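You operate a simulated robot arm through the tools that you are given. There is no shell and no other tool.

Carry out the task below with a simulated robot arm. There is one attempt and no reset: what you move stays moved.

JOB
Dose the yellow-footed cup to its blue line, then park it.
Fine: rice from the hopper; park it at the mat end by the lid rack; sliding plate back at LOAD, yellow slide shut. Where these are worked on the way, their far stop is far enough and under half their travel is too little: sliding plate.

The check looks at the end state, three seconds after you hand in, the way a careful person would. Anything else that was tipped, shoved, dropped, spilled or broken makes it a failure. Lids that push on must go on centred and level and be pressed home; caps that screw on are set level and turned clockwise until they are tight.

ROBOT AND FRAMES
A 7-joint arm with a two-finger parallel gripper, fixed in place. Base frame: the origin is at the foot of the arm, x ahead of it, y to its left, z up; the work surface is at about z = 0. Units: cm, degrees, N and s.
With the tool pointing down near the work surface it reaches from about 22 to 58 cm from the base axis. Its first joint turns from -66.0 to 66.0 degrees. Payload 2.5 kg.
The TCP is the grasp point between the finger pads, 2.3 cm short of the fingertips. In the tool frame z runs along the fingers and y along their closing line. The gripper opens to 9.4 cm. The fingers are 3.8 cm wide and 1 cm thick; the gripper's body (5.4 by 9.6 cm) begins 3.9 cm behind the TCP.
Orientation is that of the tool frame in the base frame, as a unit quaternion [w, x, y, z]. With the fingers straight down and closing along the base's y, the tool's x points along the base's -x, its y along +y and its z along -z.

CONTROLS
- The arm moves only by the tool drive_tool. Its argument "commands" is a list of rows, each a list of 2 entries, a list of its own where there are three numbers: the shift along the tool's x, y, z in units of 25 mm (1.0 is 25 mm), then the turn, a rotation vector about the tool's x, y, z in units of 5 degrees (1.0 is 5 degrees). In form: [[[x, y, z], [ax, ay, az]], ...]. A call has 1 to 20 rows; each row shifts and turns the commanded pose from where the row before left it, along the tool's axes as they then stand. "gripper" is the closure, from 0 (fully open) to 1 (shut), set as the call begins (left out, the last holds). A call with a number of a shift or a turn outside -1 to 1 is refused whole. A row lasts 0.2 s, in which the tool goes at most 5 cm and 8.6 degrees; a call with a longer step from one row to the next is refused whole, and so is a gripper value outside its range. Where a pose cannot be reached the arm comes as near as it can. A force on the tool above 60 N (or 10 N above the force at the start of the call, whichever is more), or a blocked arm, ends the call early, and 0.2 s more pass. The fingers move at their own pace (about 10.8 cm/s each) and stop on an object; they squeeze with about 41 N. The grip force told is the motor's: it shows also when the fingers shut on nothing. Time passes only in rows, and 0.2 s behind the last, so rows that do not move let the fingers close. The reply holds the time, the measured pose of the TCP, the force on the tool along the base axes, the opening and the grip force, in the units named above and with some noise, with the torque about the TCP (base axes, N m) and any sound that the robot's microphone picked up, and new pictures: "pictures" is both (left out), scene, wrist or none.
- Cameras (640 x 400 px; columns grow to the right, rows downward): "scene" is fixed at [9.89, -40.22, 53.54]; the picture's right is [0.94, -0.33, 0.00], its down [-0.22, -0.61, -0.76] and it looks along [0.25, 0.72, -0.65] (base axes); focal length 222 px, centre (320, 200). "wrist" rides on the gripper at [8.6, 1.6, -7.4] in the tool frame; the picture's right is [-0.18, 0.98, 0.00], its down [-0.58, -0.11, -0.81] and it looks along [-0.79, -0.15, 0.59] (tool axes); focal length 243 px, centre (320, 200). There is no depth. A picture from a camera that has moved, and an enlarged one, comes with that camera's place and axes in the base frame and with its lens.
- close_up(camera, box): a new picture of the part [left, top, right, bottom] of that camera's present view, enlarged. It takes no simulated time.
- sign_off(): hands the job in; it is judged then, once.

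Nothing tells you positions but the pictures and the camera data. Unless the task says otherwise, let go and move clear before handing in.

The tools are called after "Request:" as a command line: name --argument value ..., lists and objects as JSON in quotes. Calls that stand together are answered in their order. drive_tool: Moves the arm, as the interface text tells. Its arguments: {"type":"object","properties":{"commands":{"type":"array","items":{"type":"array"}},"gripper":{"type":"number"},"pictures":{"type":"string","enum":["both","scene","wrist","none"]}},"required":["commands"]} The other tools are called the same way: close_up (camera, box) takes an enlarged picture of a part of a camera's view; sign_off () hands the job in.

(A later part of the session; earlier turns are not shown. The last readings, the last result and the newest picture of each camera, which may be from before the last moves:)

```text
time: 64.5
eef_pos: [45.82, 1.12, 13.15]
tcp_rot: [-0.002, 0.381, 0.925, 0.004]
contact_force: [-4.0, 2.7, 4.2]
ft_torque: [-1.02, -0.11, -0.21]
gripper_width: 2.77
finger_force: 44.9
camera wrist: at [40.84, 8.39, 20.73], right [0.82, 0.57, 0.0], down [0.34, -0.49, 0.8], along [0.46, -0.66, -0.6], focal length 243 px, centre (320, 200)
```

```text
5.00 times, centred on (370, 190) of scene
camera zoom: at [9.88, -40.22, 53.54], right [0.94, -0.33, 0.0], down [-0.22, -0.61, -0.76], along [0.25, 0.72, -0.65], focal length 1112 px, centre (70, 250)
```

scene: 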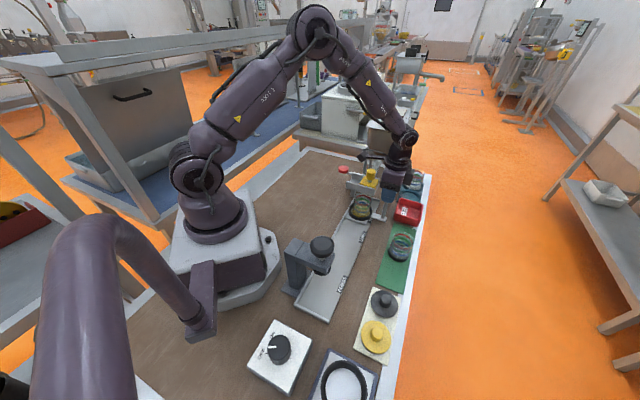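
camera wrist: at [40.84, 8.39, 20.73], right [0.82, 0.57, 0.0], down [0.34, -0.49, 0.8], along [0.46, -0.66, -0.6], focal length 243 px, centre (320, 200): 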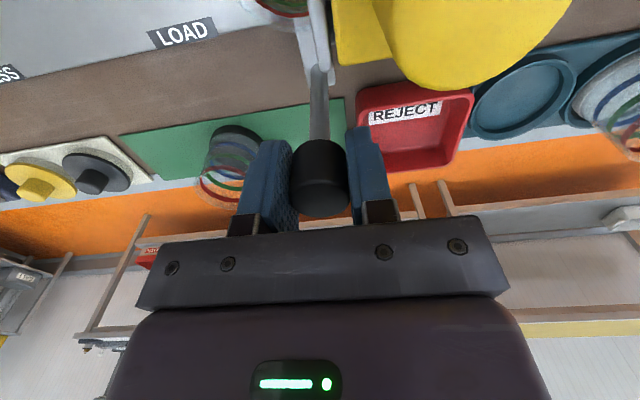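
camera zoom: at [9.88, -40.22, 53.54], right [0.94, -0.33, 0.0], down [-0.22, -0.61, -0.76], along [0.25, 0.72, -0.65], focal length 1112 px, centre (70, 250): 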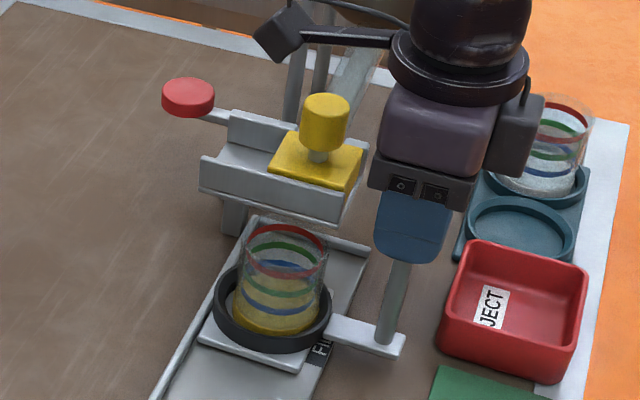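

The cup is riding well and clears the trough. I'll continue slowly towards the far stop.

Request:
drive_tool --commands '[[[0, 0.06, 0], [0, 0, 0]], [[0, 0.08, 0], [0, 0, 0]], [[0, 0.08, 0], [0, 0, 0]], [[0, 0.08, 0], [0, 0, 0]], [[0, 0.08, 0], [0, 0, 0]], [[0, 0.08, 0], [0, 0, 0]], [[0, 0.08, 0], [0, 0, 0]], [[0, 0.08, 0], [0, 0, 0]], [[0, 0.08, 0], [0, 0, 0]], [[0, 0.08, 0], [0, 0, 0]], [[0, 0.06, 0], [0, 0, 0]], [[0, 0, 0], [0, 0, 0]]]' --gripper 1

Request:
close_up --camera "scene" --box '[335, 150, 405, 230]'

```text
time: 67.1
eef_pos: [47.39, 2.69, 13.11]
tcp_rot: [-0.002, 0.38, 0.925, 0.004]
contact_force: [-1.0, 2.6, 5.0]
ft_torque: [-1.06, 0.01, -0.33]
gripper_width: 2.78
finger_force: 44.7
camera wrist: at [42.32, 9.88, 20.72], right [0.82, 0.57, 0.0], down [0.34, -0.49, 0.8], along [0.46, -0.66, -0.6], focal length 243 px, centre (320, 200)
```

scene: 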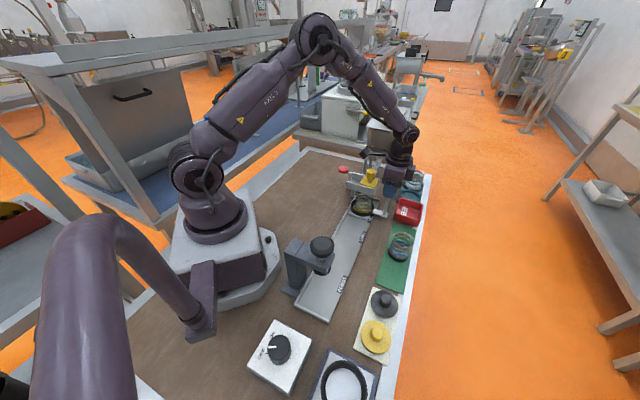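
wrist: 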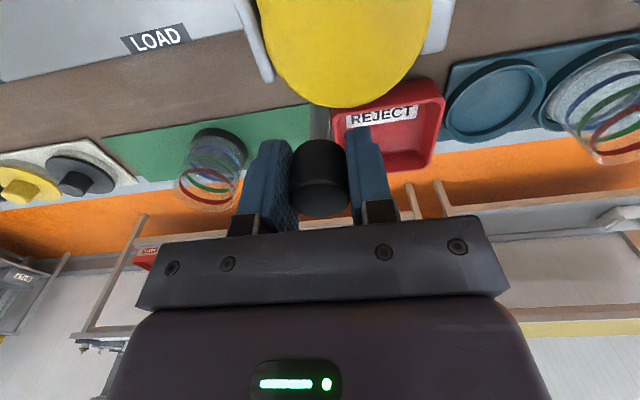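

```text
5.00 times, centred on (370, 190) of scene
camera zoom: at [9.88, -40.22, 53.54], right [0.94, -0.33, 0.0], down [-0.22, -0.61, -0.76], along [0.25, 0.72, -0.65], focal length 1112 px, centre (70, 250)
```

zoom: 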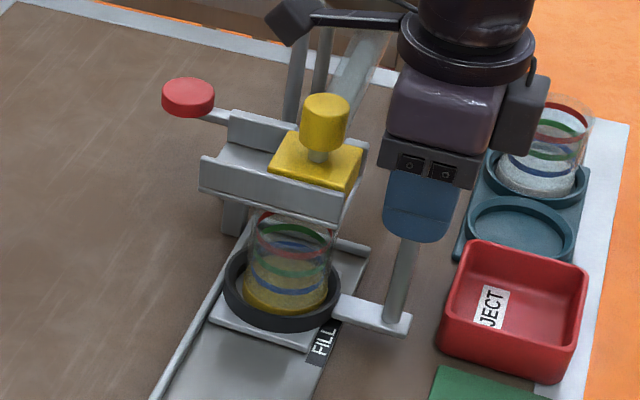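

The cup is passing under the trough with clearance. A bit more to reach the stop.

Request:
drive_tool --commands '[[[0, 0.06, 0], [0, 0, 0]], [[0, 0.06, 0], [0, 0, 0]], [[0, 0.06, 0], [0, 0, 0]], [[0, 0.06, 0], [0, 0, 0]], [[0, 0.06, 0], [0, 0, 0]], [[0, 0.06, 0], [0, 0, 0]], [[0, 0.06, 0], [0, 0, 0]], [[0, 0.06, 0], [0, 0, 0]], [[0, 0.06, 0], [0, 0, 0]], [[0, 0.06, 0], [0, 0, 0]], [[0, 0, 0], [0, 0, 0]]]' --gripper 1

Request:
close_up --camera "scene" --box '[335, 150, 405, 230]'

```text
time: 69.5
eef_pos: [48.27, 3.64, 13.36]
tcp_rot: [-0.001, 0.382, 0.924, 0.004]
contact_force: [3.2, -1.6, 9.9]
ft_torque: [0.28, 1.36, -0.33]
gripper_width: 2.78
finger_force: 45.6
camera wrist: at [43.26, 10.82, 20.71], right [0.82, 0.57, 0.01], down [0.33, -0.49, 0.8], along [0.46, -0.66, -0.6], focal length 243 px, centre (320, 200)
```

scene: 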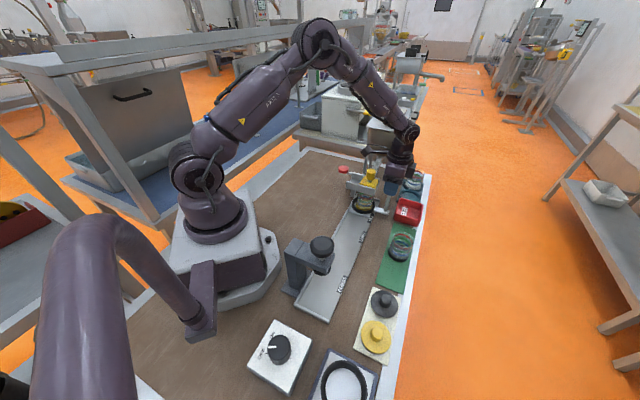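
wrist: 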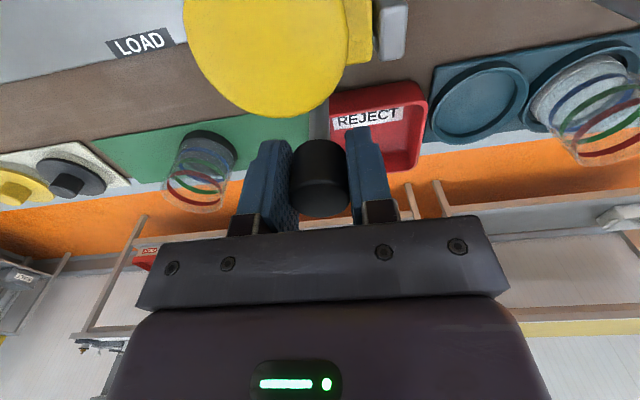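

```text
5.00 times, centred on (370, 190) of scene
camera zoom: at [9.88, -40.22, 53.54], right [0.94, -0.33, 0.0], down [-0.22, -0.61, -0.76], along [0.25, 0.72, -0.65], focal length 1112 px, centre (70, 250)
```

zoom: 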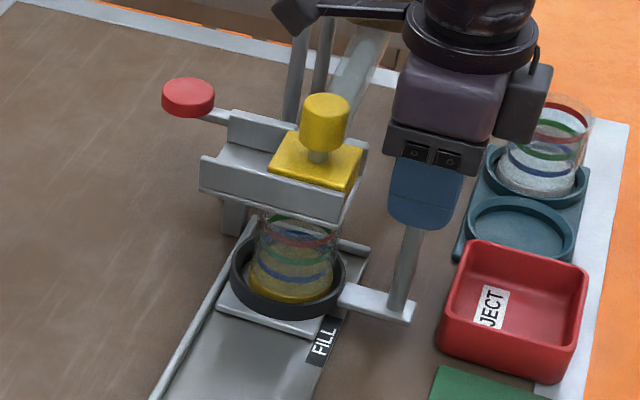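

The plate is at s ≈ 36.7, nearly under the gate. I'll feel for the far stop with a few more millimetres.

Request:
drive_tool --commands '[[[0, 0.05, 0], [0, 0, 0]], [[0, 0.05, 0], [0, 0, 0]], [[0, 0.05, 0], [0, 0, 0]], [[0, 0.05, 0], [0, 0, 0]], [[0, 0, 0], [0, 0, 0]]]' --gripper 1 --pictures "none"

```text
time: 70.7
eef_pos: [48.52, 3.8, 13.25]
tcp_rot: [-0.003, 0.38, 0.925, 0.002]
contact_force: [-19.8, -11.2, 21.9]
ft_torque: [-0.34, -0.47, 0.74]
gripper_width: 2.75
finger_force: 44.9
```

The far stop is reached (about 22 N back along the track at s ≈ 37.0). I'll relax the strain, let go of the knob and rise.

Request:
drive_tool --commands '[[[0, -0.03, -0.03], [0, 0, 0]], [[0, 0, 0], [0, 0, 0]]]' --gripper 1 --pictures "none"

Request:
drive_tool --commands '[[[0, 0, 0], [0, 0, 0]], [[0, 0, 0], [0, 0, 0]], [[0, 0, 0], [0, 0, 0]]]' --gripper 0.3

Request:
close_up --camera "scene" --box '[335, 150, 405, 230]'

```text
time: 71.3
eef_pos: [48.5, 3.89, 13.23]
tcp_rot: [-0.003, 0.381, 0.925, 0.003]
contact_force: [-8.1, -15.8, 10.9]
ft_torque: [-0.13, 0.8, 0.41]
gripper_width: 2.78
finger_force: 45.4
```

```text
time: 72.1
eef_pos: [48.43, 4.0, 13.33]
tcp_rot: [-0.003, 0.38, 0.925, 0.004]
contact_force: [0.0, 0.4, -0.1]
ft_torque: [0.01, 0.0, -0.01]
gripper_width: 6.58
finger_force: 0.0
camera wrist: at [43.55, 11.22, 20.78], right [0.82, 0.57, 0.0], down [0.34, -0.49, 0.8], along [0.46, -0.66, -0.6], focal length 243 px, centre (320, 200)
```

scene: 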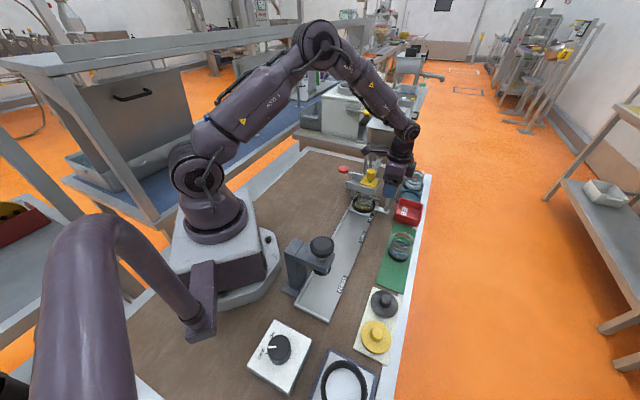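
wrist: 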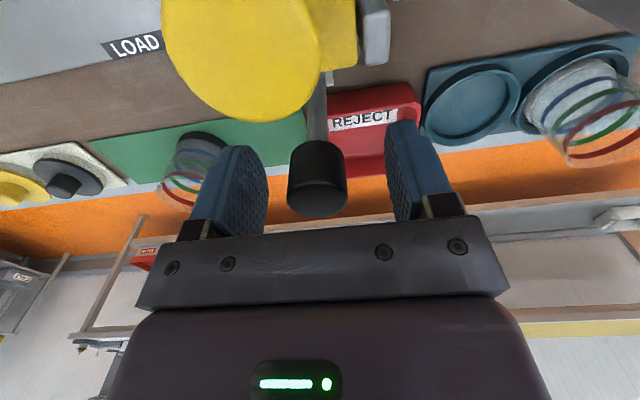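

```text
5.00 times, centred on (370, 190) of scene
camera zoom: at [9.89, -40.22, 53.54], right [0.94, -0.33, 0.0], down [-0.22, -0.61, -0.76], along [0.25, 0.72, -0.65], focal length 1112 px, centre (70, 250)
```

zoom: 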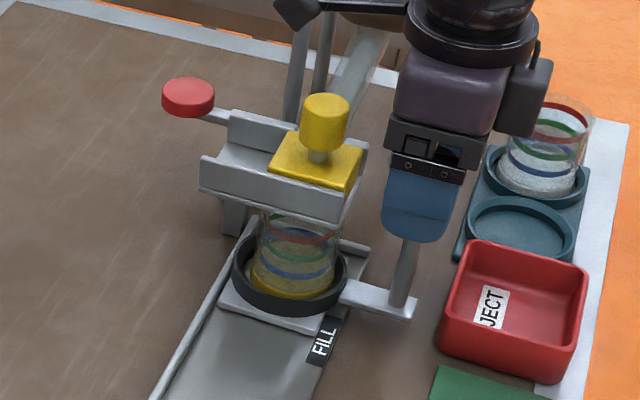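

The knob is free and the plate stays at the stop. I'll rise, straighten the tool, and turn so the fingers close across the track for the yellow slide.

Request:
drive_tool --commands '[[[0, 0, -0.5], [0, 0, 0]], [[0, 0, -0.9], [0.058, -0.099, 0.066]], [[0, 0, -0.9], [0, 0, 0]], [[0, 0, -0.9], [0, 0, 0]], [[0, 0, -0.4], [0, 0, 0]], [[0, 0, 0], [0, 0, 0]]]' --gripper 0.3 --pictures "none"

Request:
drive_tool --commands '[[[0, 0, 0], [0, 0, -1]], [[0, 0, 0], [0, 0, -1]], [[0, 0, 0], [0, 0, -1]], [[0, 0, 0], [0, 0, -1]], [[0, 0, 0], [0, 0, -1]], [[0, 0, 0], [0, 0, -1]], [[0, 0, 0], [0, 0, -1]], [[0, 0, 0], [0, 0, -1]], [[0, 0, 0], [0, 0, -1]], [[0, 0, 0], [0, 0, -1]], [[0, 0, 0], [0, 0, -1]], [[0, 0, 0], [0, 0, -1]], [[0, 0, 0], [0, 0, -1]], [[0, 0, 0], [0, 0, -1]], [[0, 0, 0], [0, 0, -1]], [[0, 0, 0], [0, 0, -1]], [[0, 0, 0], [0, 0, -1]], [[0, 0, 0], [0, 0, -1]], [[0, 0, 0], [0, 0, 0]]]' --gripper 0.3

```text
time: 73.5
eef_pos: [48.69, 3.74, 22.39]
tcp_rot: [0.001, 0.383, 0.924, 0.0]
contact_force: [0.3, -0.9, 0.2]
ft_torque: [-0.01, 0.03, 0.0]
gripper_width: 6.58
finger_force: 0.1
```

```text
time: 77.5
eef_pos: [48.47, 3.93, 22.37]
tcp_rot: [0.0, -0.383, 0.924, -0.001]
contact_force: [-0.5, 0.7, 0.0]
ft_torque: [-0.02, 0.0, -0.01]
gripper_width: 6.59
finger_force: 0.1
camera wrist: at [41.26, -0.98, 29.68], right [-0.56, 0.83, 0.0], down [0.49, 0.34, 0.81], along [0.67, 0.45, -0.59], focal length 243 px, centre (320, 200)
```

scene: 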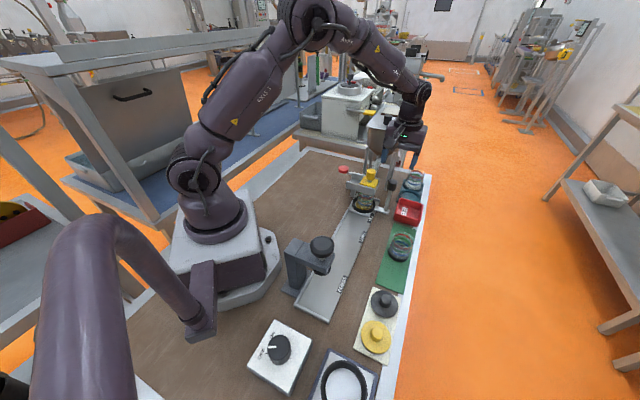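
wrist: 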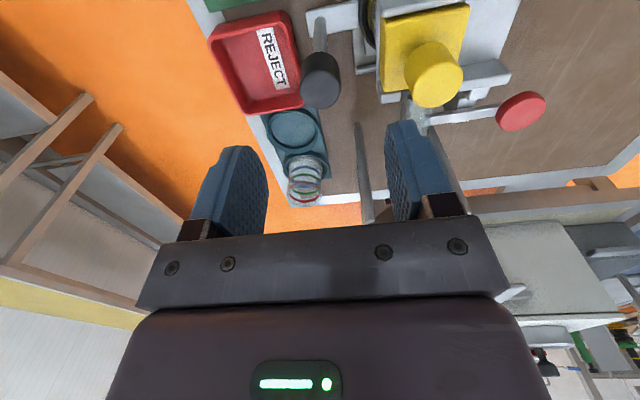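

Request:
close_up --camera "wrist" --box '[340, 0, 560, 150]'

Request:
close_up --camera "scene" --box '[335, 150, 405, 230]'

Request:
close_up --camera "scene" --box '[395, 165, 430, 195]'

Request:
close_up --camera "scene" --box '[350, 185, 390, 220]'

```text
2.67 times, centred on (450, 75) of wrist
camera zoom: at [41.26, -0.98, 29.68], right [-0.56, 0.83, 0.0], down [0.49, 0.34, 0.81], along [0.67, 0.45, -0.59], focal length 647 px, centre (-27, 533)
```

zoom: 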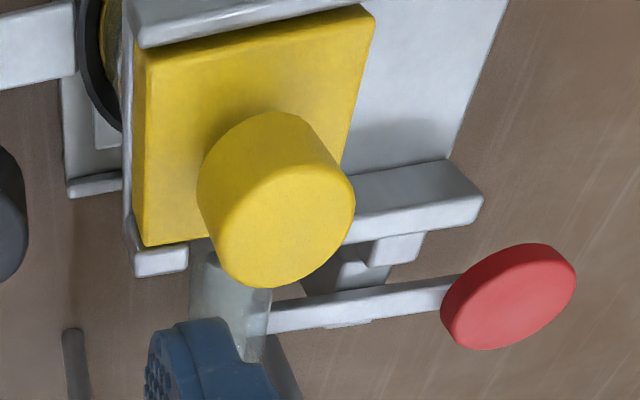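

```text
5.00 times, centred on (370, 190) of scene
camera zoom: at [9.89, -40.22, 53.54], right [0.94, -0.33, 0.0], down [-0.22, -0.61, -0.76], along [0.25, 0.72, -0.65], focal length 1112 px, centre (70, 250)
```

zoom: 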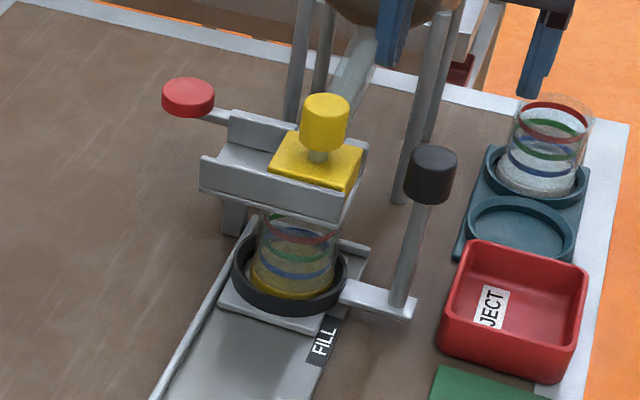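

```text
13.33 times, centred on (412, 180) of scene
camera zoom: at [9.89, -40.22, 53.54], right [0.94, -0.33, 0.0], down [-0.22, -0.61, -0.76], along [0.25, 0.72, -0.65], focal length 2965 px, centre (-913, 467)
```

zoom: 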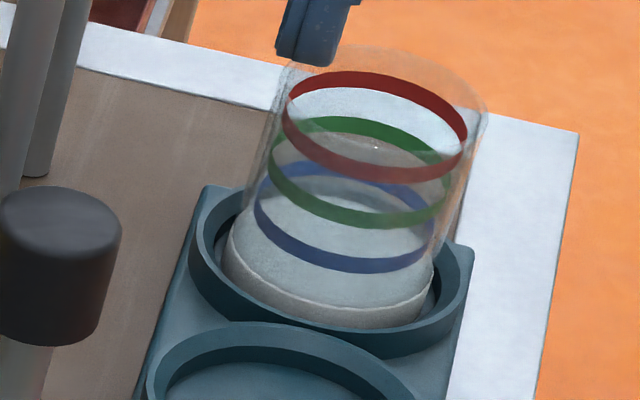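

```text
11.43 times, centred on (370, 202) of scene
camera zoom: at [9.89, -40.22, 53.54], right [0.94, -0.33, 0.0], down [-0.22, -0.61, -0.76], along [0.25, 0.72, -0.65], focal length 2541 px, centre (-251, 171)
```

zoom: 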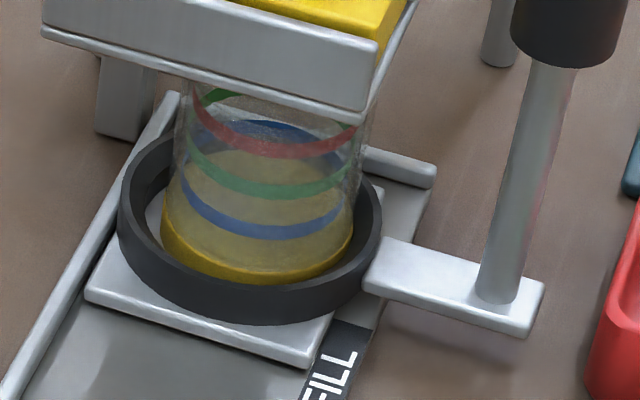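

The plate and cup stand under the gate. The yellow knob re-measures at (43.45, 8.6), top z ≈ 16.4; I'll go above it.

Request:
drive_tool --commands '[[[0.1, 0.2, 0], [0, 0, 0]], [[0, 0.4, 0], [0, 0, 0]], [[0, 0.5, 0], [0, 0, 0]], [[0, 0.5, 0], [0, 0, 0]], [[0, 0.5, 0], [0, 0, 0]], [[0, 0.4, 0], [0, 0, 0]], [[0, 0.26, 0], [0, 0, 0]], [[0, 0, 0], [0, 0, 0]]]' --gripper 0.3

Request:
close_up --camera "wrist" --box '[220, 0, 480, 240]'

Request:
close_up --camera "scene" --box '[335, 130, 415, 230]'

```text
time: 79.3
eef_pos: [43.51, 8.59, 22.41]
tcp_rot: [0.0, -0.382, 0.924, -0.001]
contact_force: [-0.4, -0.6, -0.2]
ft_torque: [-0.02, -0.02, -0.01]
gripper_width: 6.57
finger_force: 0.1
camera wrist: at [36.33, 3.74, 29.77], right [-0.56, 0.83, 0.0], down [0.49, 0.33, 0.81], along [0.67, 0.45, -0.59], focal length 243 px, centre (320, 200)
```

scene: 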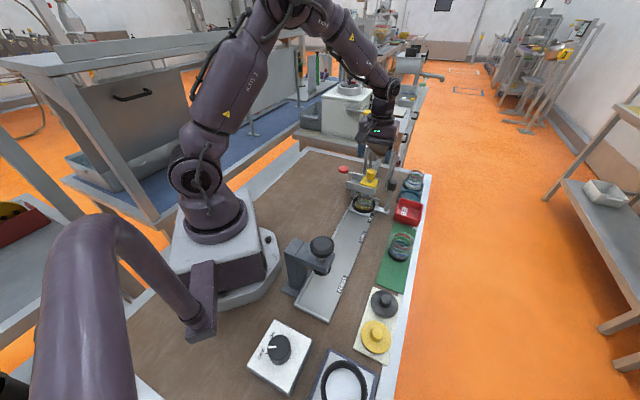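
wrist: 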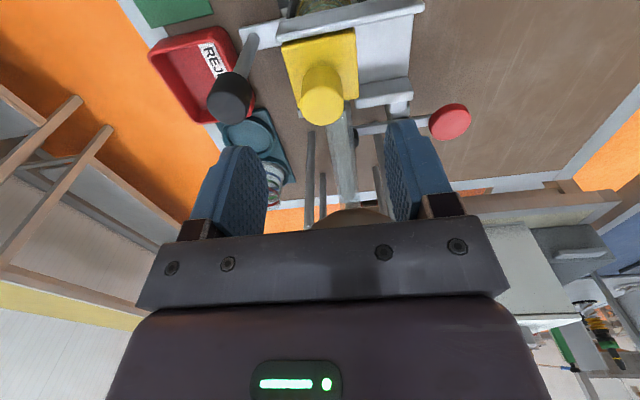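

```text
1.67 times, centred on (350, 120) of wrist
camera zoom: at [36.33, 3.74, 29.77], right [-0.56, 0.83, 0.0], down [0.49, 0.33, 0.81], along [0.67, 0.45, -0.59], focal length 404 px, centre (270, 333)
```

zoom: 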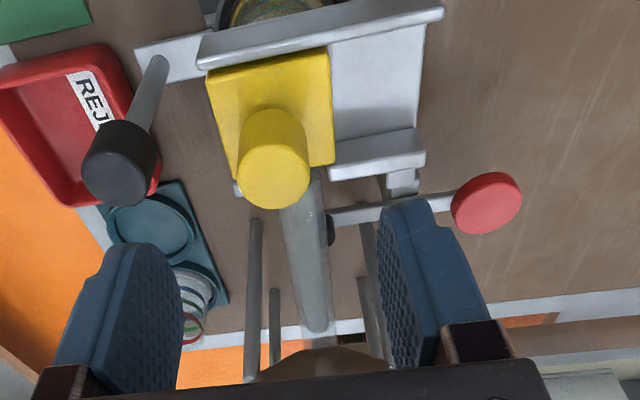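

```text
4.00 times, centred on (375, 180) of scene
camera zoom: at [9.89, -40.22, 53.54], right [0.94, -0.33, 0.0], down [-0.22, -0.61, -0.76], along [0.25, 0.72, -0.65], focal length 889 px, centre (100, 280)
```

zoom: 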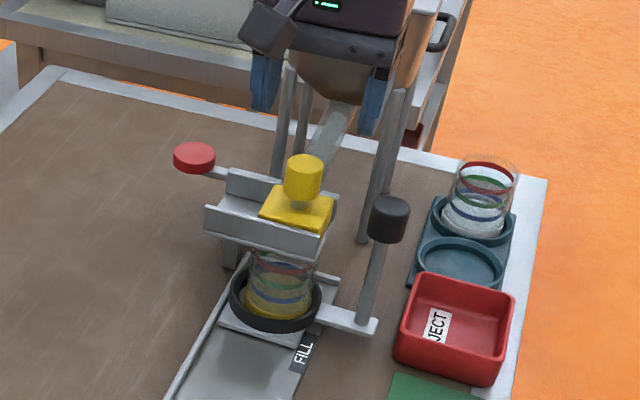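

The knob is within 0.2 cm of the TCP. I'll correct and lower the fingers around it, staying above the slide's block.

Request:
drive_tool --commands '[[[0.07, 0.07, 0.3], [0, 0, 0]], [[0, 0, 0.5], [0, 0, 0]], [[0, 0, 0.5], [0, 0, 0]], [[0, 0, 0.5], [0, 0, 0]], [[0, 0, 0.5], [0, 0, 0]], [[0, 0, 0.35], [0, 0, 0]], [[0, 0, 0], [0, 0, 0]]]' --gripper 0.3

Request:
close_up --camera "wrist" --box '[220, 40, 460, 240]'

Request:
close_up --camera "scene" --box '[335, 140, 405, 220]'

```text
time: 80.9
eef_pos: [43.11, 8.57, 15.8]
tcp_rot: [0.0, -0.381, 0.924, 0.0]
contact_force: [0.0, 0.3, -0.6]
ft_torque: [-0.03, 0.0, 0.02]
gripper_width: 6.59
finger_force: 0.0
camera wrist: at [35.88, 3.67, 23.19], right [-0.56, 0.83, 0.0], down [0.49, 0.33, 0.81], along [0.67, 0.45, -0.59], focal length 243 px, centre (320, 200)
```

scene: 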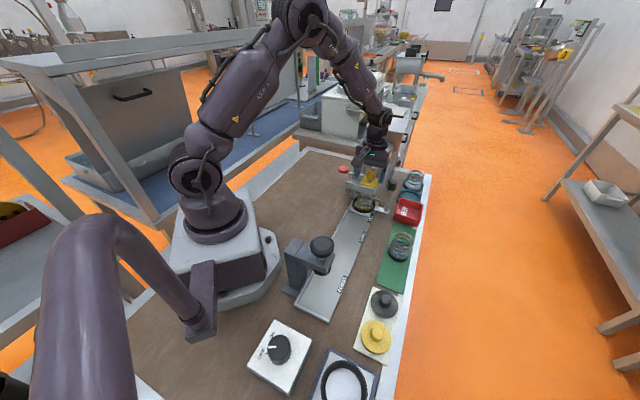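
wrist: 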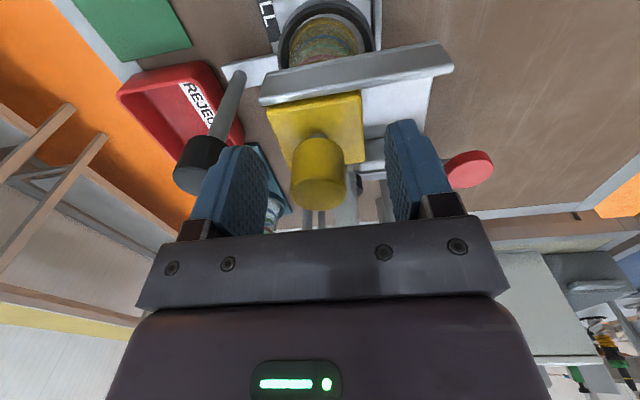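

```text
2.00 times, centred on (340, 140) of wrist
camera zoom: at [35.88, 3.67, 23.19], right [-0.56, 0.83, 0.0], down [0.49, 0.33, 0.81], along [0.67, 0.45, -0.59], focal length 485 px, centre (280, 320)
```

zoom: 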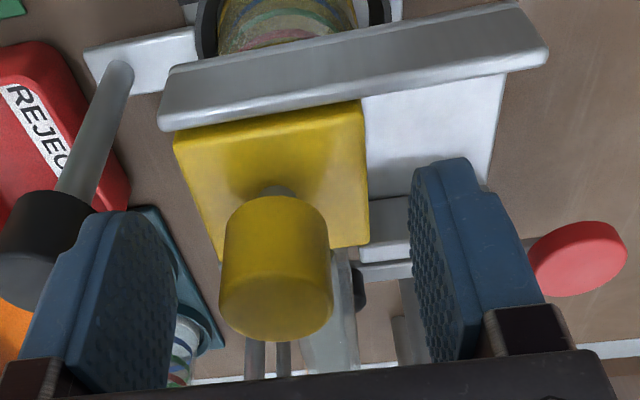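

```text
5.00 times, centred on (370, 180) of scene
camera zoom: at [9.89, -40.22, 53.54], right [0.94, -0.33, 0.0], down [-0.22, -0.61, -0.76], along [0.25, 0.72, -0.65], focal length 1112 px, centre (70, 300)
```

zoom: 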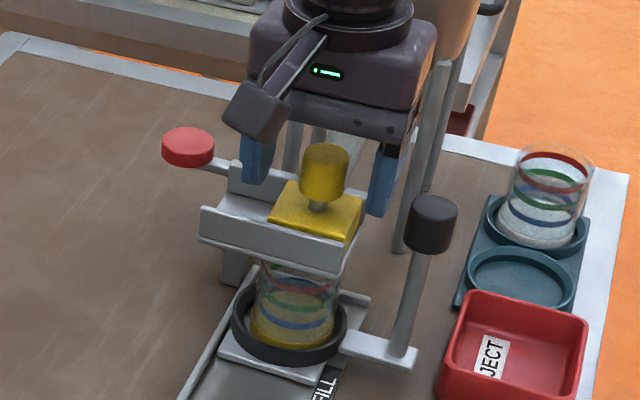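

The knob is centred between the fingers. I'm closing on the yellow slide's knob.

Request:
drive_tool --commands '[[[0, 0, 0], [0, 0, 0]], [[0, 0, 0], [0, 0, 0]], [[0, 0, 0], [0, 0, 0]], [[0, 0, 0], [0, 0, 0]]]' --gripper 1

Request:
close_up --camera "scene" --box '[350, 170, 390, 220]'

Request:
close_up --camera "wrist" --box '[220, 0, 460, 240]'

```text
time: 81.9
eef_pos: [43.02, 8.49, 15.78]
tcp_rot: [0.0, -0.381, 0.924, -0.001]
contact_force: [-0.5, -3.8, -1.2]
ft_torque: [0.72, -0.37, -0.05]
gripper_width: 2.64
finger_force: 45.4
camera wrist: at [35.88, 3.66, 23.19], right [-0.56, 0.83, 0.0], down [0.49, 0.33, 0.81], along [0.67, 0.45, -0.59], focal length 243 px, centre (320, 200)
```

scene: 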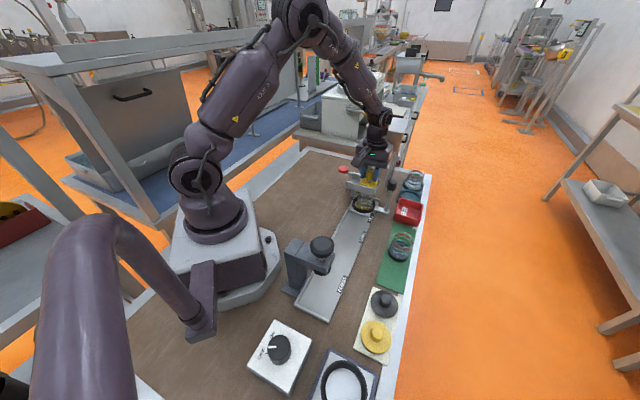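
wrist: 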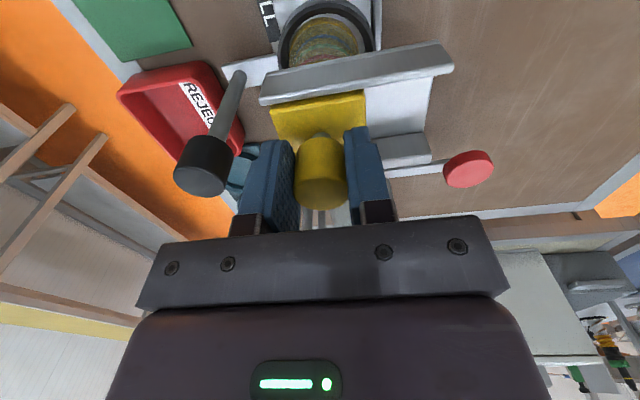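

```text
8.00 times, centred on (370, 195) of scene
camera zoom: at [9.89, -40.22, 53.54], right [0.94, -0.33, 0.0], down [-0.22, -0.61, -0.76], along [0.25, 0.72, -0.65], focal length 1779 px, centre (-80, 240)
```

zoom: 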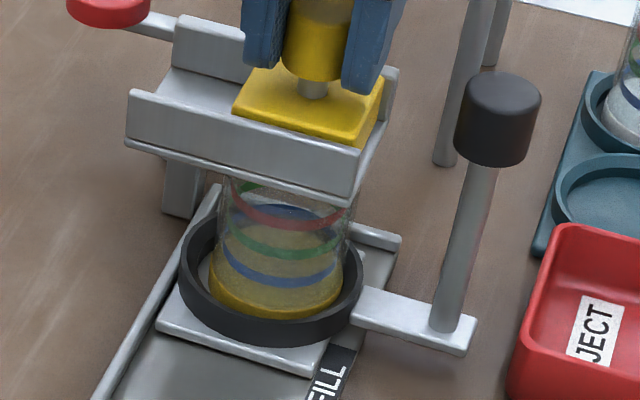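

```text
1.67 times, centred on (340, 120) of wrist
camera zoom: at [35.88, 3.66, 23.19], right [-0.56, 0.83, 0.0], down [0.49, 0.33, 0.81], along [0.67, 0.45, -0.59], focal length 404 px, centre (287, 333)
```

zoom: 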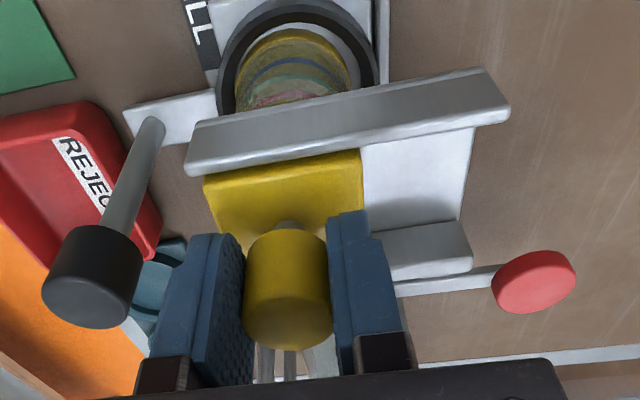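

Gripped; the shut position reads n ≈ 24.4. I'll open about 1 cm and look for rice in the cup.

Request:
drive_tool --commands '[[[0, 0.15, 0], [0, 0, 0]], [[0, 0.2, 0], [0, 0, 0]], [[0, 0, 0], [0, 0, 0]]]' --gripper 1

Request:
close_up --camera "scene" --box '[350, 170, 390, 220]'

Request:
close_up --camera "wrist" --box '[220, 0, 460, 240]'

```text
time: 82.7
eef_pos: [42.61, 9.17, 15.74]
tcp_rot: [0.0, -0.381, 0.924, -0.002]
contact_force: [-12.6, -13.1, 28.3]
ft_torque: [-0.05, 1.02, -0.12]
gripper_width: 2.66
finger_force: 44.9
camera wrist: at [35.33, 4.24, 23.21], right [-0.56, 0.83, 0.0], down [0.49, 0.34, 0.81], along [0.67, 0.45, -0.59], focal length 243 px, centre (320, 200)
```

scene: 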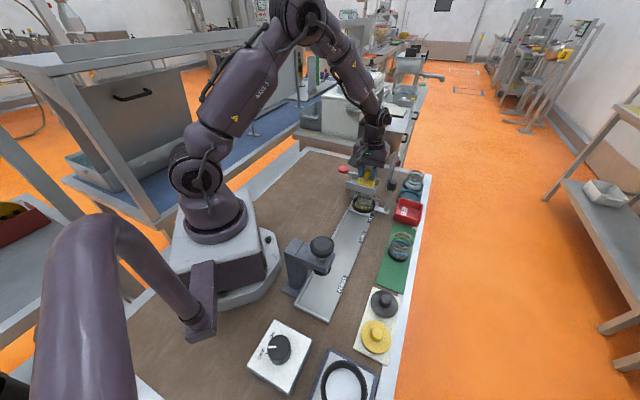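
wrist: 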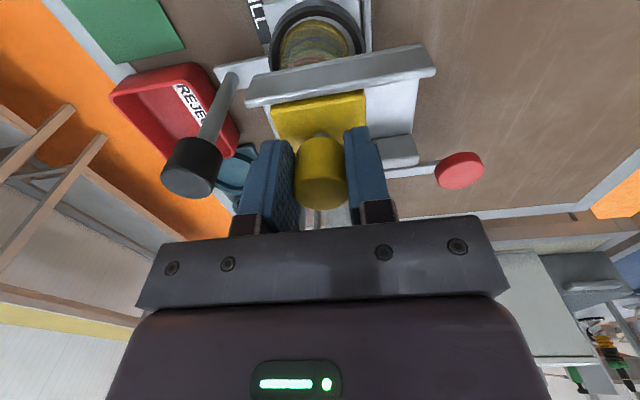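

```text
8.00 times, centred on (370, 195) of scene
camera zoom: at [9.87, -40.23, 53.54], right [0.94, -0.33, 0.0], down [-0.22, -0.61, -0.76], along [0.25, 0.72, -0.65], focal length 1779 px, centre (-80, 240)
```

zoom: 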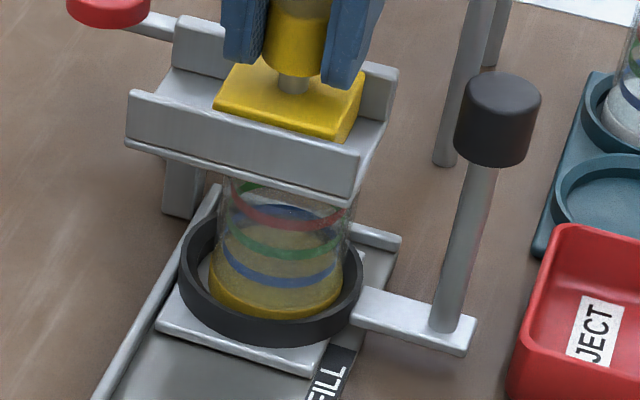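

```text
1.67 times, centred on (340, 120) of wrist
camera zoom: at [35.33, 4.24, 23.21], right [-0.56, 0.83, 0.0], down [0.49, 0.34, 0.81], along [0.67, 0.45, -0.59], focal length 404 px, centre (287, 333)
```

zoom: 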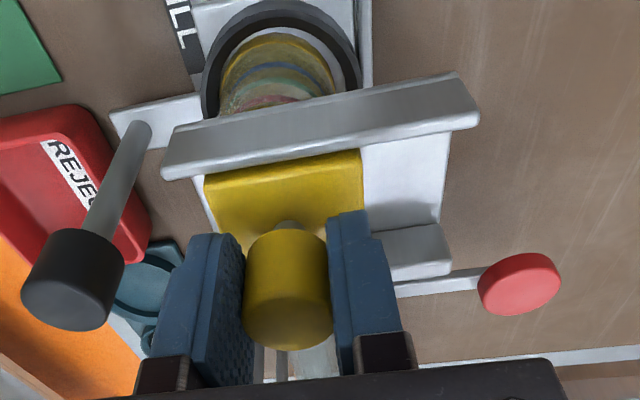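

The slide has moved 0.8 cm with no rice yet. I'll relax the strain and open further in small steps.

Request:
drive_tool --commands '[[[0.03, 0.1, -0.04], [0, 0, 0]], [[0, 0.15, 0], [0, 0, 0]], [[0, 0.1, 0], [0, 0, 0]]]' --gripper 1

Request:
close_up --camera "scene" --box '[350, 170, 390, 220]'

Request:
close_up --camera "wrist" --box '[220, 0, 460, 240]'

```text
time: 83.5
eef_pos: [41.88, 9.76, 15.74]
tcp_rot: [0.001, -0.382, 0.924, 0.0]
contact_force: [-13.1, -13.0, 14.8]
ft_torque: [0.53, -0.45, 0.04]
gripper_width: 2.66
finger_force: 45.3
camera wrist: at [34.69, 4.88, 23.2], right [-0.56, 0.83, 0.0], down [0.49, 0.33, 0.81], along [0.67, 0.45, -0.59], focal length 243 px, centre (320, 200)
```

scene: 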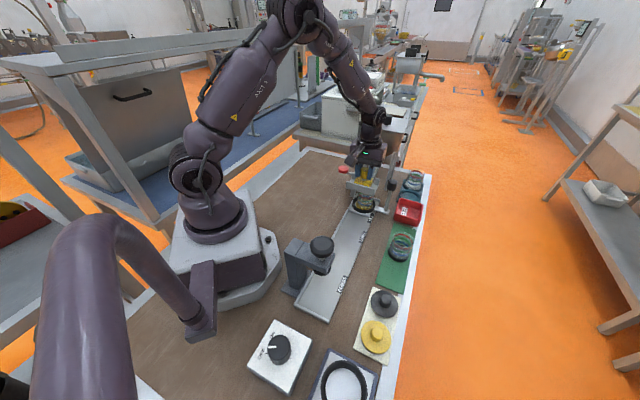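
wrist: 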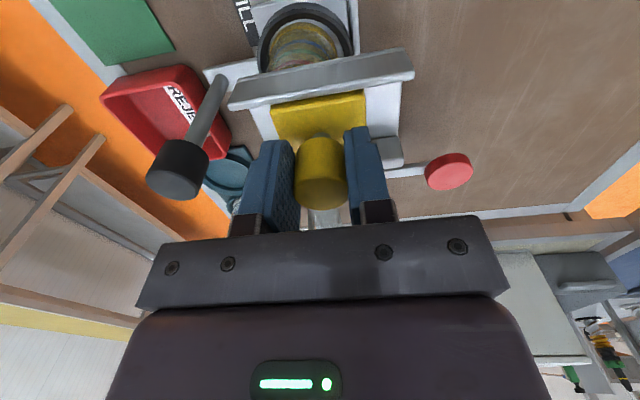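

```text
8.00 times, centred on (370, 195) of scene
camera zoom: at [9.88, -40.22, 53.54], right [0.94, -0.33, 0.0], down [-0.22, -0.61, -0.76], along [0.25, 0.72, -0.65], focal length 1779 px, centre (-80, 240)
```

zoom: 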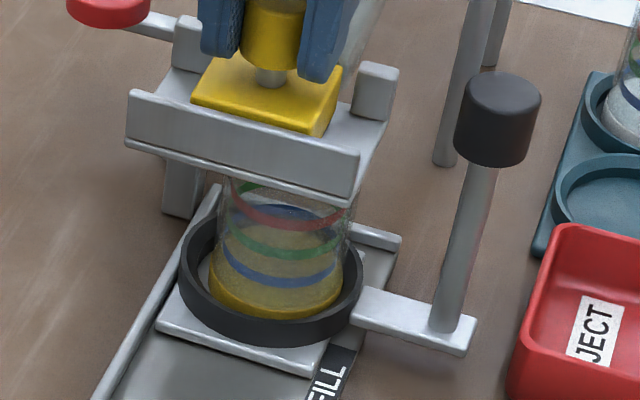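

```text
1.67 times, centred on (340, 120) of wrist
camera zoom: at [34.69, 4.88, 23.2], right [-0.56, 0.83, 0.0], down [0.49, 0.33, 0.81], along [0.67, 0.45, -0.59], focal length 404 px, centre (287, 333)
```

zoom: 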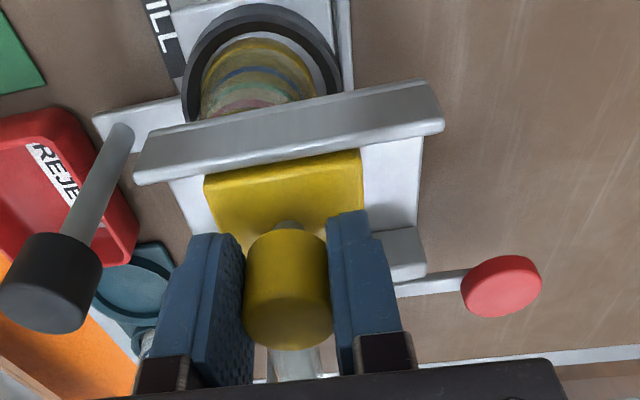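

Now 1.7 cm open, still no rice. I'll continue in small steps, easing the strain.

Request:
drive_tool --commands '[[[0.03, 0.1, -0.03], [0, 0, 0]], [[0, 0.15, 0], [0, 0, 0]], [[0, 0.1, 0], [0, 0, 0]]]' --gripper 1 --pictures "wrist"

Request:
close_up --camera "scene" --box '[350, 170, 390, 220]'

Request:
close_up --camera "wrist" --box '[220, 0, 460, 240]'

```text
time: 84.3
eef_pos: [41.2, 10.31, 15.73]
tcp_rot: [-0.001, -0.383, 0.924, -0.001]
contact_force: [-7.7, -8.3, 1.8]
ft_torque: [0.79, 0.11, 0.08]
gripper_width: 2.66
finger_force: 45.4
camera wrist: at [34.07, 5.5, 23.2], right [-0.56, 0.83, 0.0], down [0.49, 0.33, 0.81], along [0.67, 0.45, -0.59], focal length 243 px, centre (320, 200)
```

wrist: 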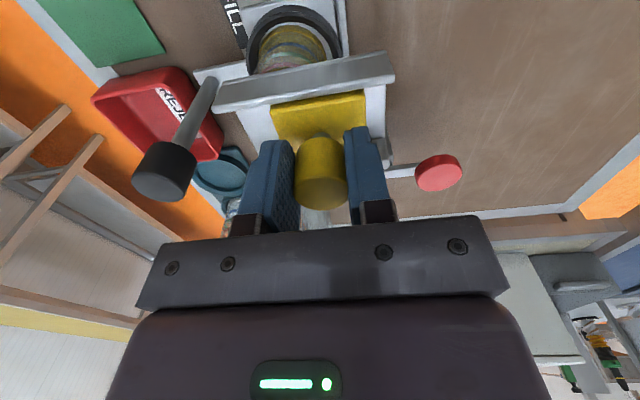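

```text
8.00 times, centred on (370, 195) of scene
camera zoom: at [9.89, -40.22, 53.54], right [0.94, -0.33, 0.0], down [-0.22, -0.61, -0.76], along [0.25, 0.72, -0.65], focal length 1779 px, centre (-80, 240)
```

zoom: 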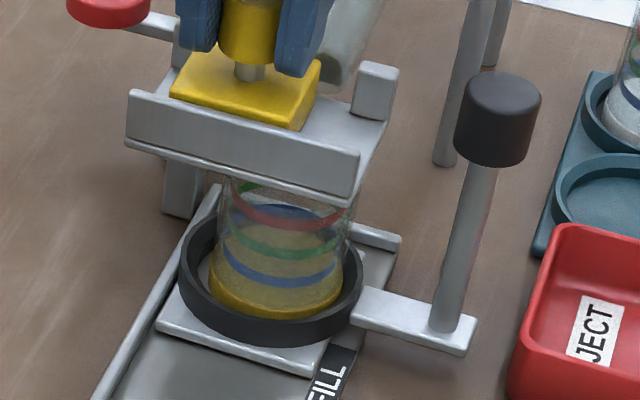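

```text
1.67 times, centred on (340, 120) of wrist
camera zoom: at [34.07, 5.5, 23.2], right [-0.56, 0.83, 0.0], down [0.49, 0.33, 0.81], along [0.67, 0.45, -0.59], focal length 404 px, centre (287, 333)
```

zoom: 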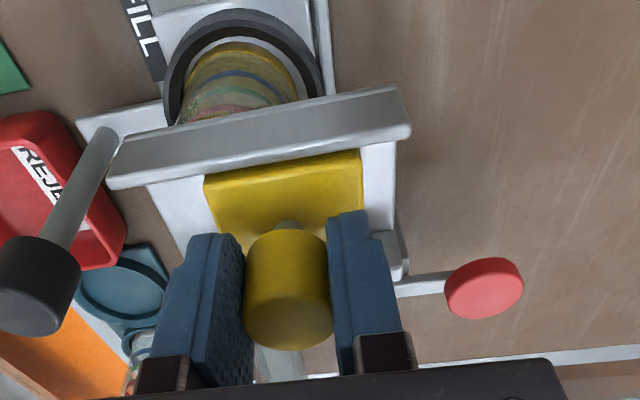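

2.6 cm open and still no flow. I want a better look at the chute end and the red lever before going on.

Request:
close_up --camera "scene" --box '[335, 140, 395, 195]'

Request:
close_up --camera "wrist" --box '[280, 130, 480, 240]'

Request:
close_up --camera "wrist" --box '[190, 60, 290, 160]'

```text
7.27 times, centred on (365, 168) of scene
camera zoom: at [9.89, -40.22, 53.54], right [0.94, -0.33, 0.0], down [-0.22, -0.61, -0.76], along [0.25, 0.72, -0.65], focal length 1617 px, centre (-7, 436)
```

zoom: 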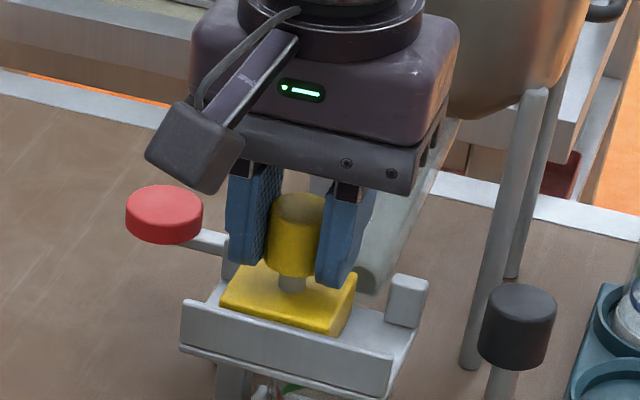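

```text
3.20 times, centred on (380, 185) of wrist
camera zoom: at [34.07, 5.5, 23.2], right [-0.56, 0.83, 0.0], down [0.49, 0.33, 0.81], along [0.67, 0.45, -0.59], focal length 776 px, centre (128, 248)
```

zoom: 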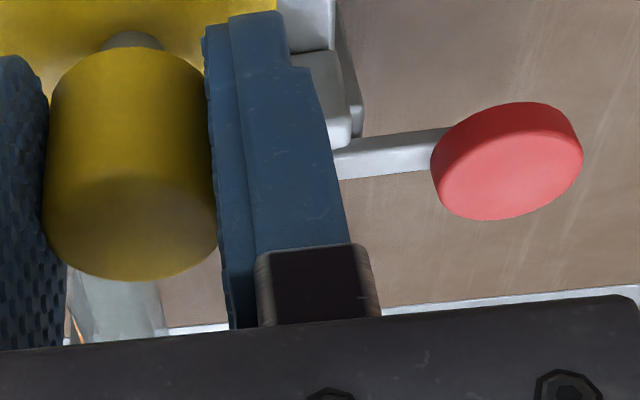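

```text
4.00 times, centred on (240, 110) of wrist
camera zoom: at [34.07, 5.5, 23.2], right [-0.56, 0.83, 0.0], down [0.49, 0.33, 0.81], along [0.67, 0.45, -0.59], focal length 970 px, centre (640, 560)
```

zoom: 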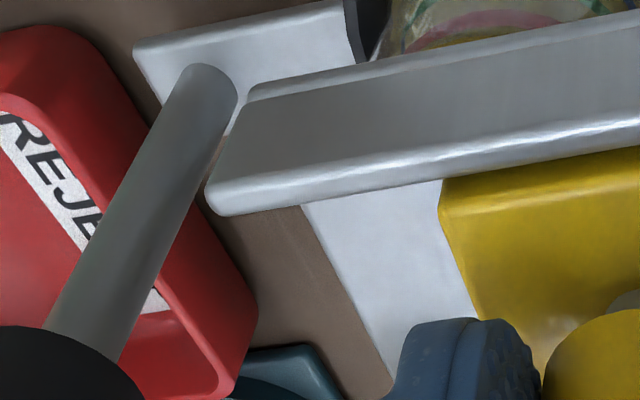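

No rice yet at 2.6 cm; the slide may need more of its travel. I'll go on opening in the same small steps, watching the cup.

Request:
drive_tool --commands '[[[0.02, 0.1, -0.01], [0, 0, 0]], [[0, 0.12, 0], [0, 0, 0]]]' --gripper 1 --pictures "wrist"

Request:
close_up --camera "scene" --box '[345, 155, 395, 220]'

```text
time: 84.9
eef_pos: [40.71, 10.86, 15.75]
tcp_rot: [0.001, -0.382, 0.924, 0.0]
contact_force: [7.1, 6.6, -19.0]
ft_torque: [-0.85, 0.84, -0.11]
gripper_width: 2.63
finger_force: 45.0
camera wrist: at [33.58, 5.95, 23.17], right [-0.57, 0.82, 0.0], down [0.49, 0.33, 0.81], along [0.67, 0.46, -0.59], focal length 243 px, centre (320, 200)
```

wrist: 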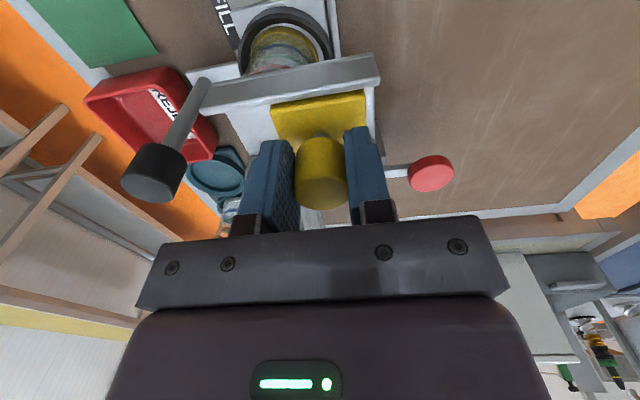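

```text
6.15 times, centred on (370, 188) of scene
camera zoom: at [9.9, -40.22, 53.54], right [0.94, -0.33, 0.0], down [-0.22, -0.61, -0.76], along [0.25, 0.72, -0.65], focal length 1368 px, centre (12, 277)
```

zoom: 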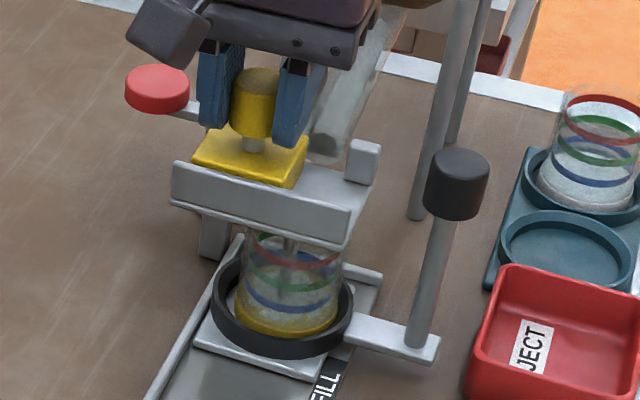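

Something seems to be falling into the cup now; zooming in.

Request:
close_up --camera "scene" --box '[355, 185, 380, 215]'

Request:
close_up --camera "wrist" --box '[230, 0, 350, 100]'

```text
13.33 times, centred on (368, 200) of scene
camera zoom: at [9.9, -40.22, 53.54], right [0.94, -0.33, 0.0], down [-0.22, -0.61, -0.76], along [0.25, 0.72, -0.65], focal length 2965 px, centre (-313, 200)
```

zoom: 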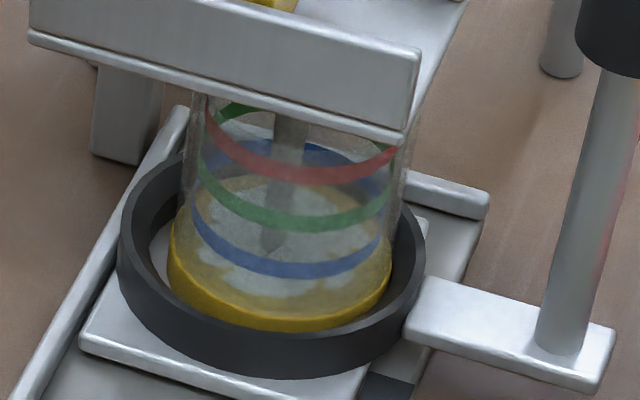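

```text
4.00 times, centred on (290, 50) of wrist
camera zoom: at [33.58, 5.95, 23.17], right [-0.57, 0.82, 0.0], down [0.49, 0.33, 0.81], along [0.67, 0.46, -0.59], focal length 970 px, centre (440, 800)
```

zoom: 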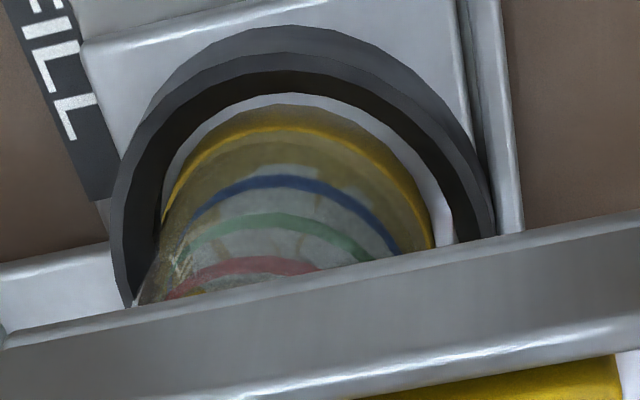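

Rice is flowing in a thin stream and covers the cup's floor. I'll hold here and watch in 0.4 s steps.

Request:
drive_tool --commands '[[[0, 0, 0], [0, 0, 0]]]' --gripper 1 --pictures "none"

Request:
close_up --camera "scene" --box '[355, 185, 380, 215]'

```text
time: 85.3
eef_pos: [40.78, 10.88, 15.75]
tcp_rot: [0.001, -0.383, 0.924, 0.0]
contact_force: [12.8, 13.0, -31.2]
ft_torque: [-0.5, 0.49, -0.07]
gripper_width: 2.65
finger_force: 45.3
```

```text
13.33 times, centred on (368, 200) of scene
camera zoom: at [9.9, -40.22, 53.54], right [0.94, -0.33, 0.0], down [-0.22, -0.61, -0.76], along [0.25, 0.72, -0.65], focal length 2965 px, centre (-313, 200)
```

zoom: 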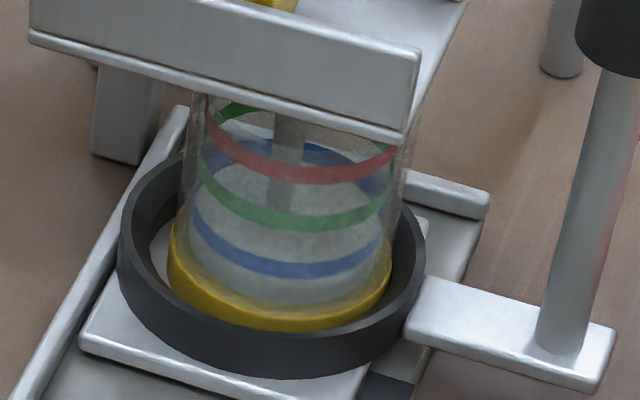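

About 0.5 cm of rice is in; the blue line is roughly 1.1 cm higher. I'll continue holding in 0.4 s steps while easing strain.

Request:
drive_tool --commands '[[[-0.02, 0, 0.03], [0, 0, 0]]]' --gripper 1 --pictures "none"

Request:
close_up --camera "scene" --box '[355, 185, 380, 215]'

```text
time: 85.7
eef_pos: [40.89, 10.69, 15.78]
tcp_rot: [0.001, -0.383, 0.924, 0.0]
contact_force: [11.0, 12.4, -25.2]
ft_torque: [0.22, 0.54, 0.15]
gripper_width: 2.66
finger_force: 44.5
```

```text
13.33 times, centred on (368, 200) of scene
camera zoom: at [9.9, -40.22, 53.54], right [0.94, -0.33, 0.0], down [-0.22, -0.61, -0.76], along [0.25, 0.72, -0.65], focal length 2965 px, centre (-313, 200)
```

zoom: 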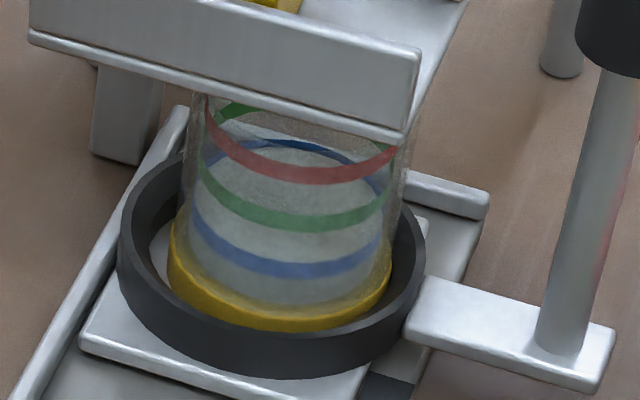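

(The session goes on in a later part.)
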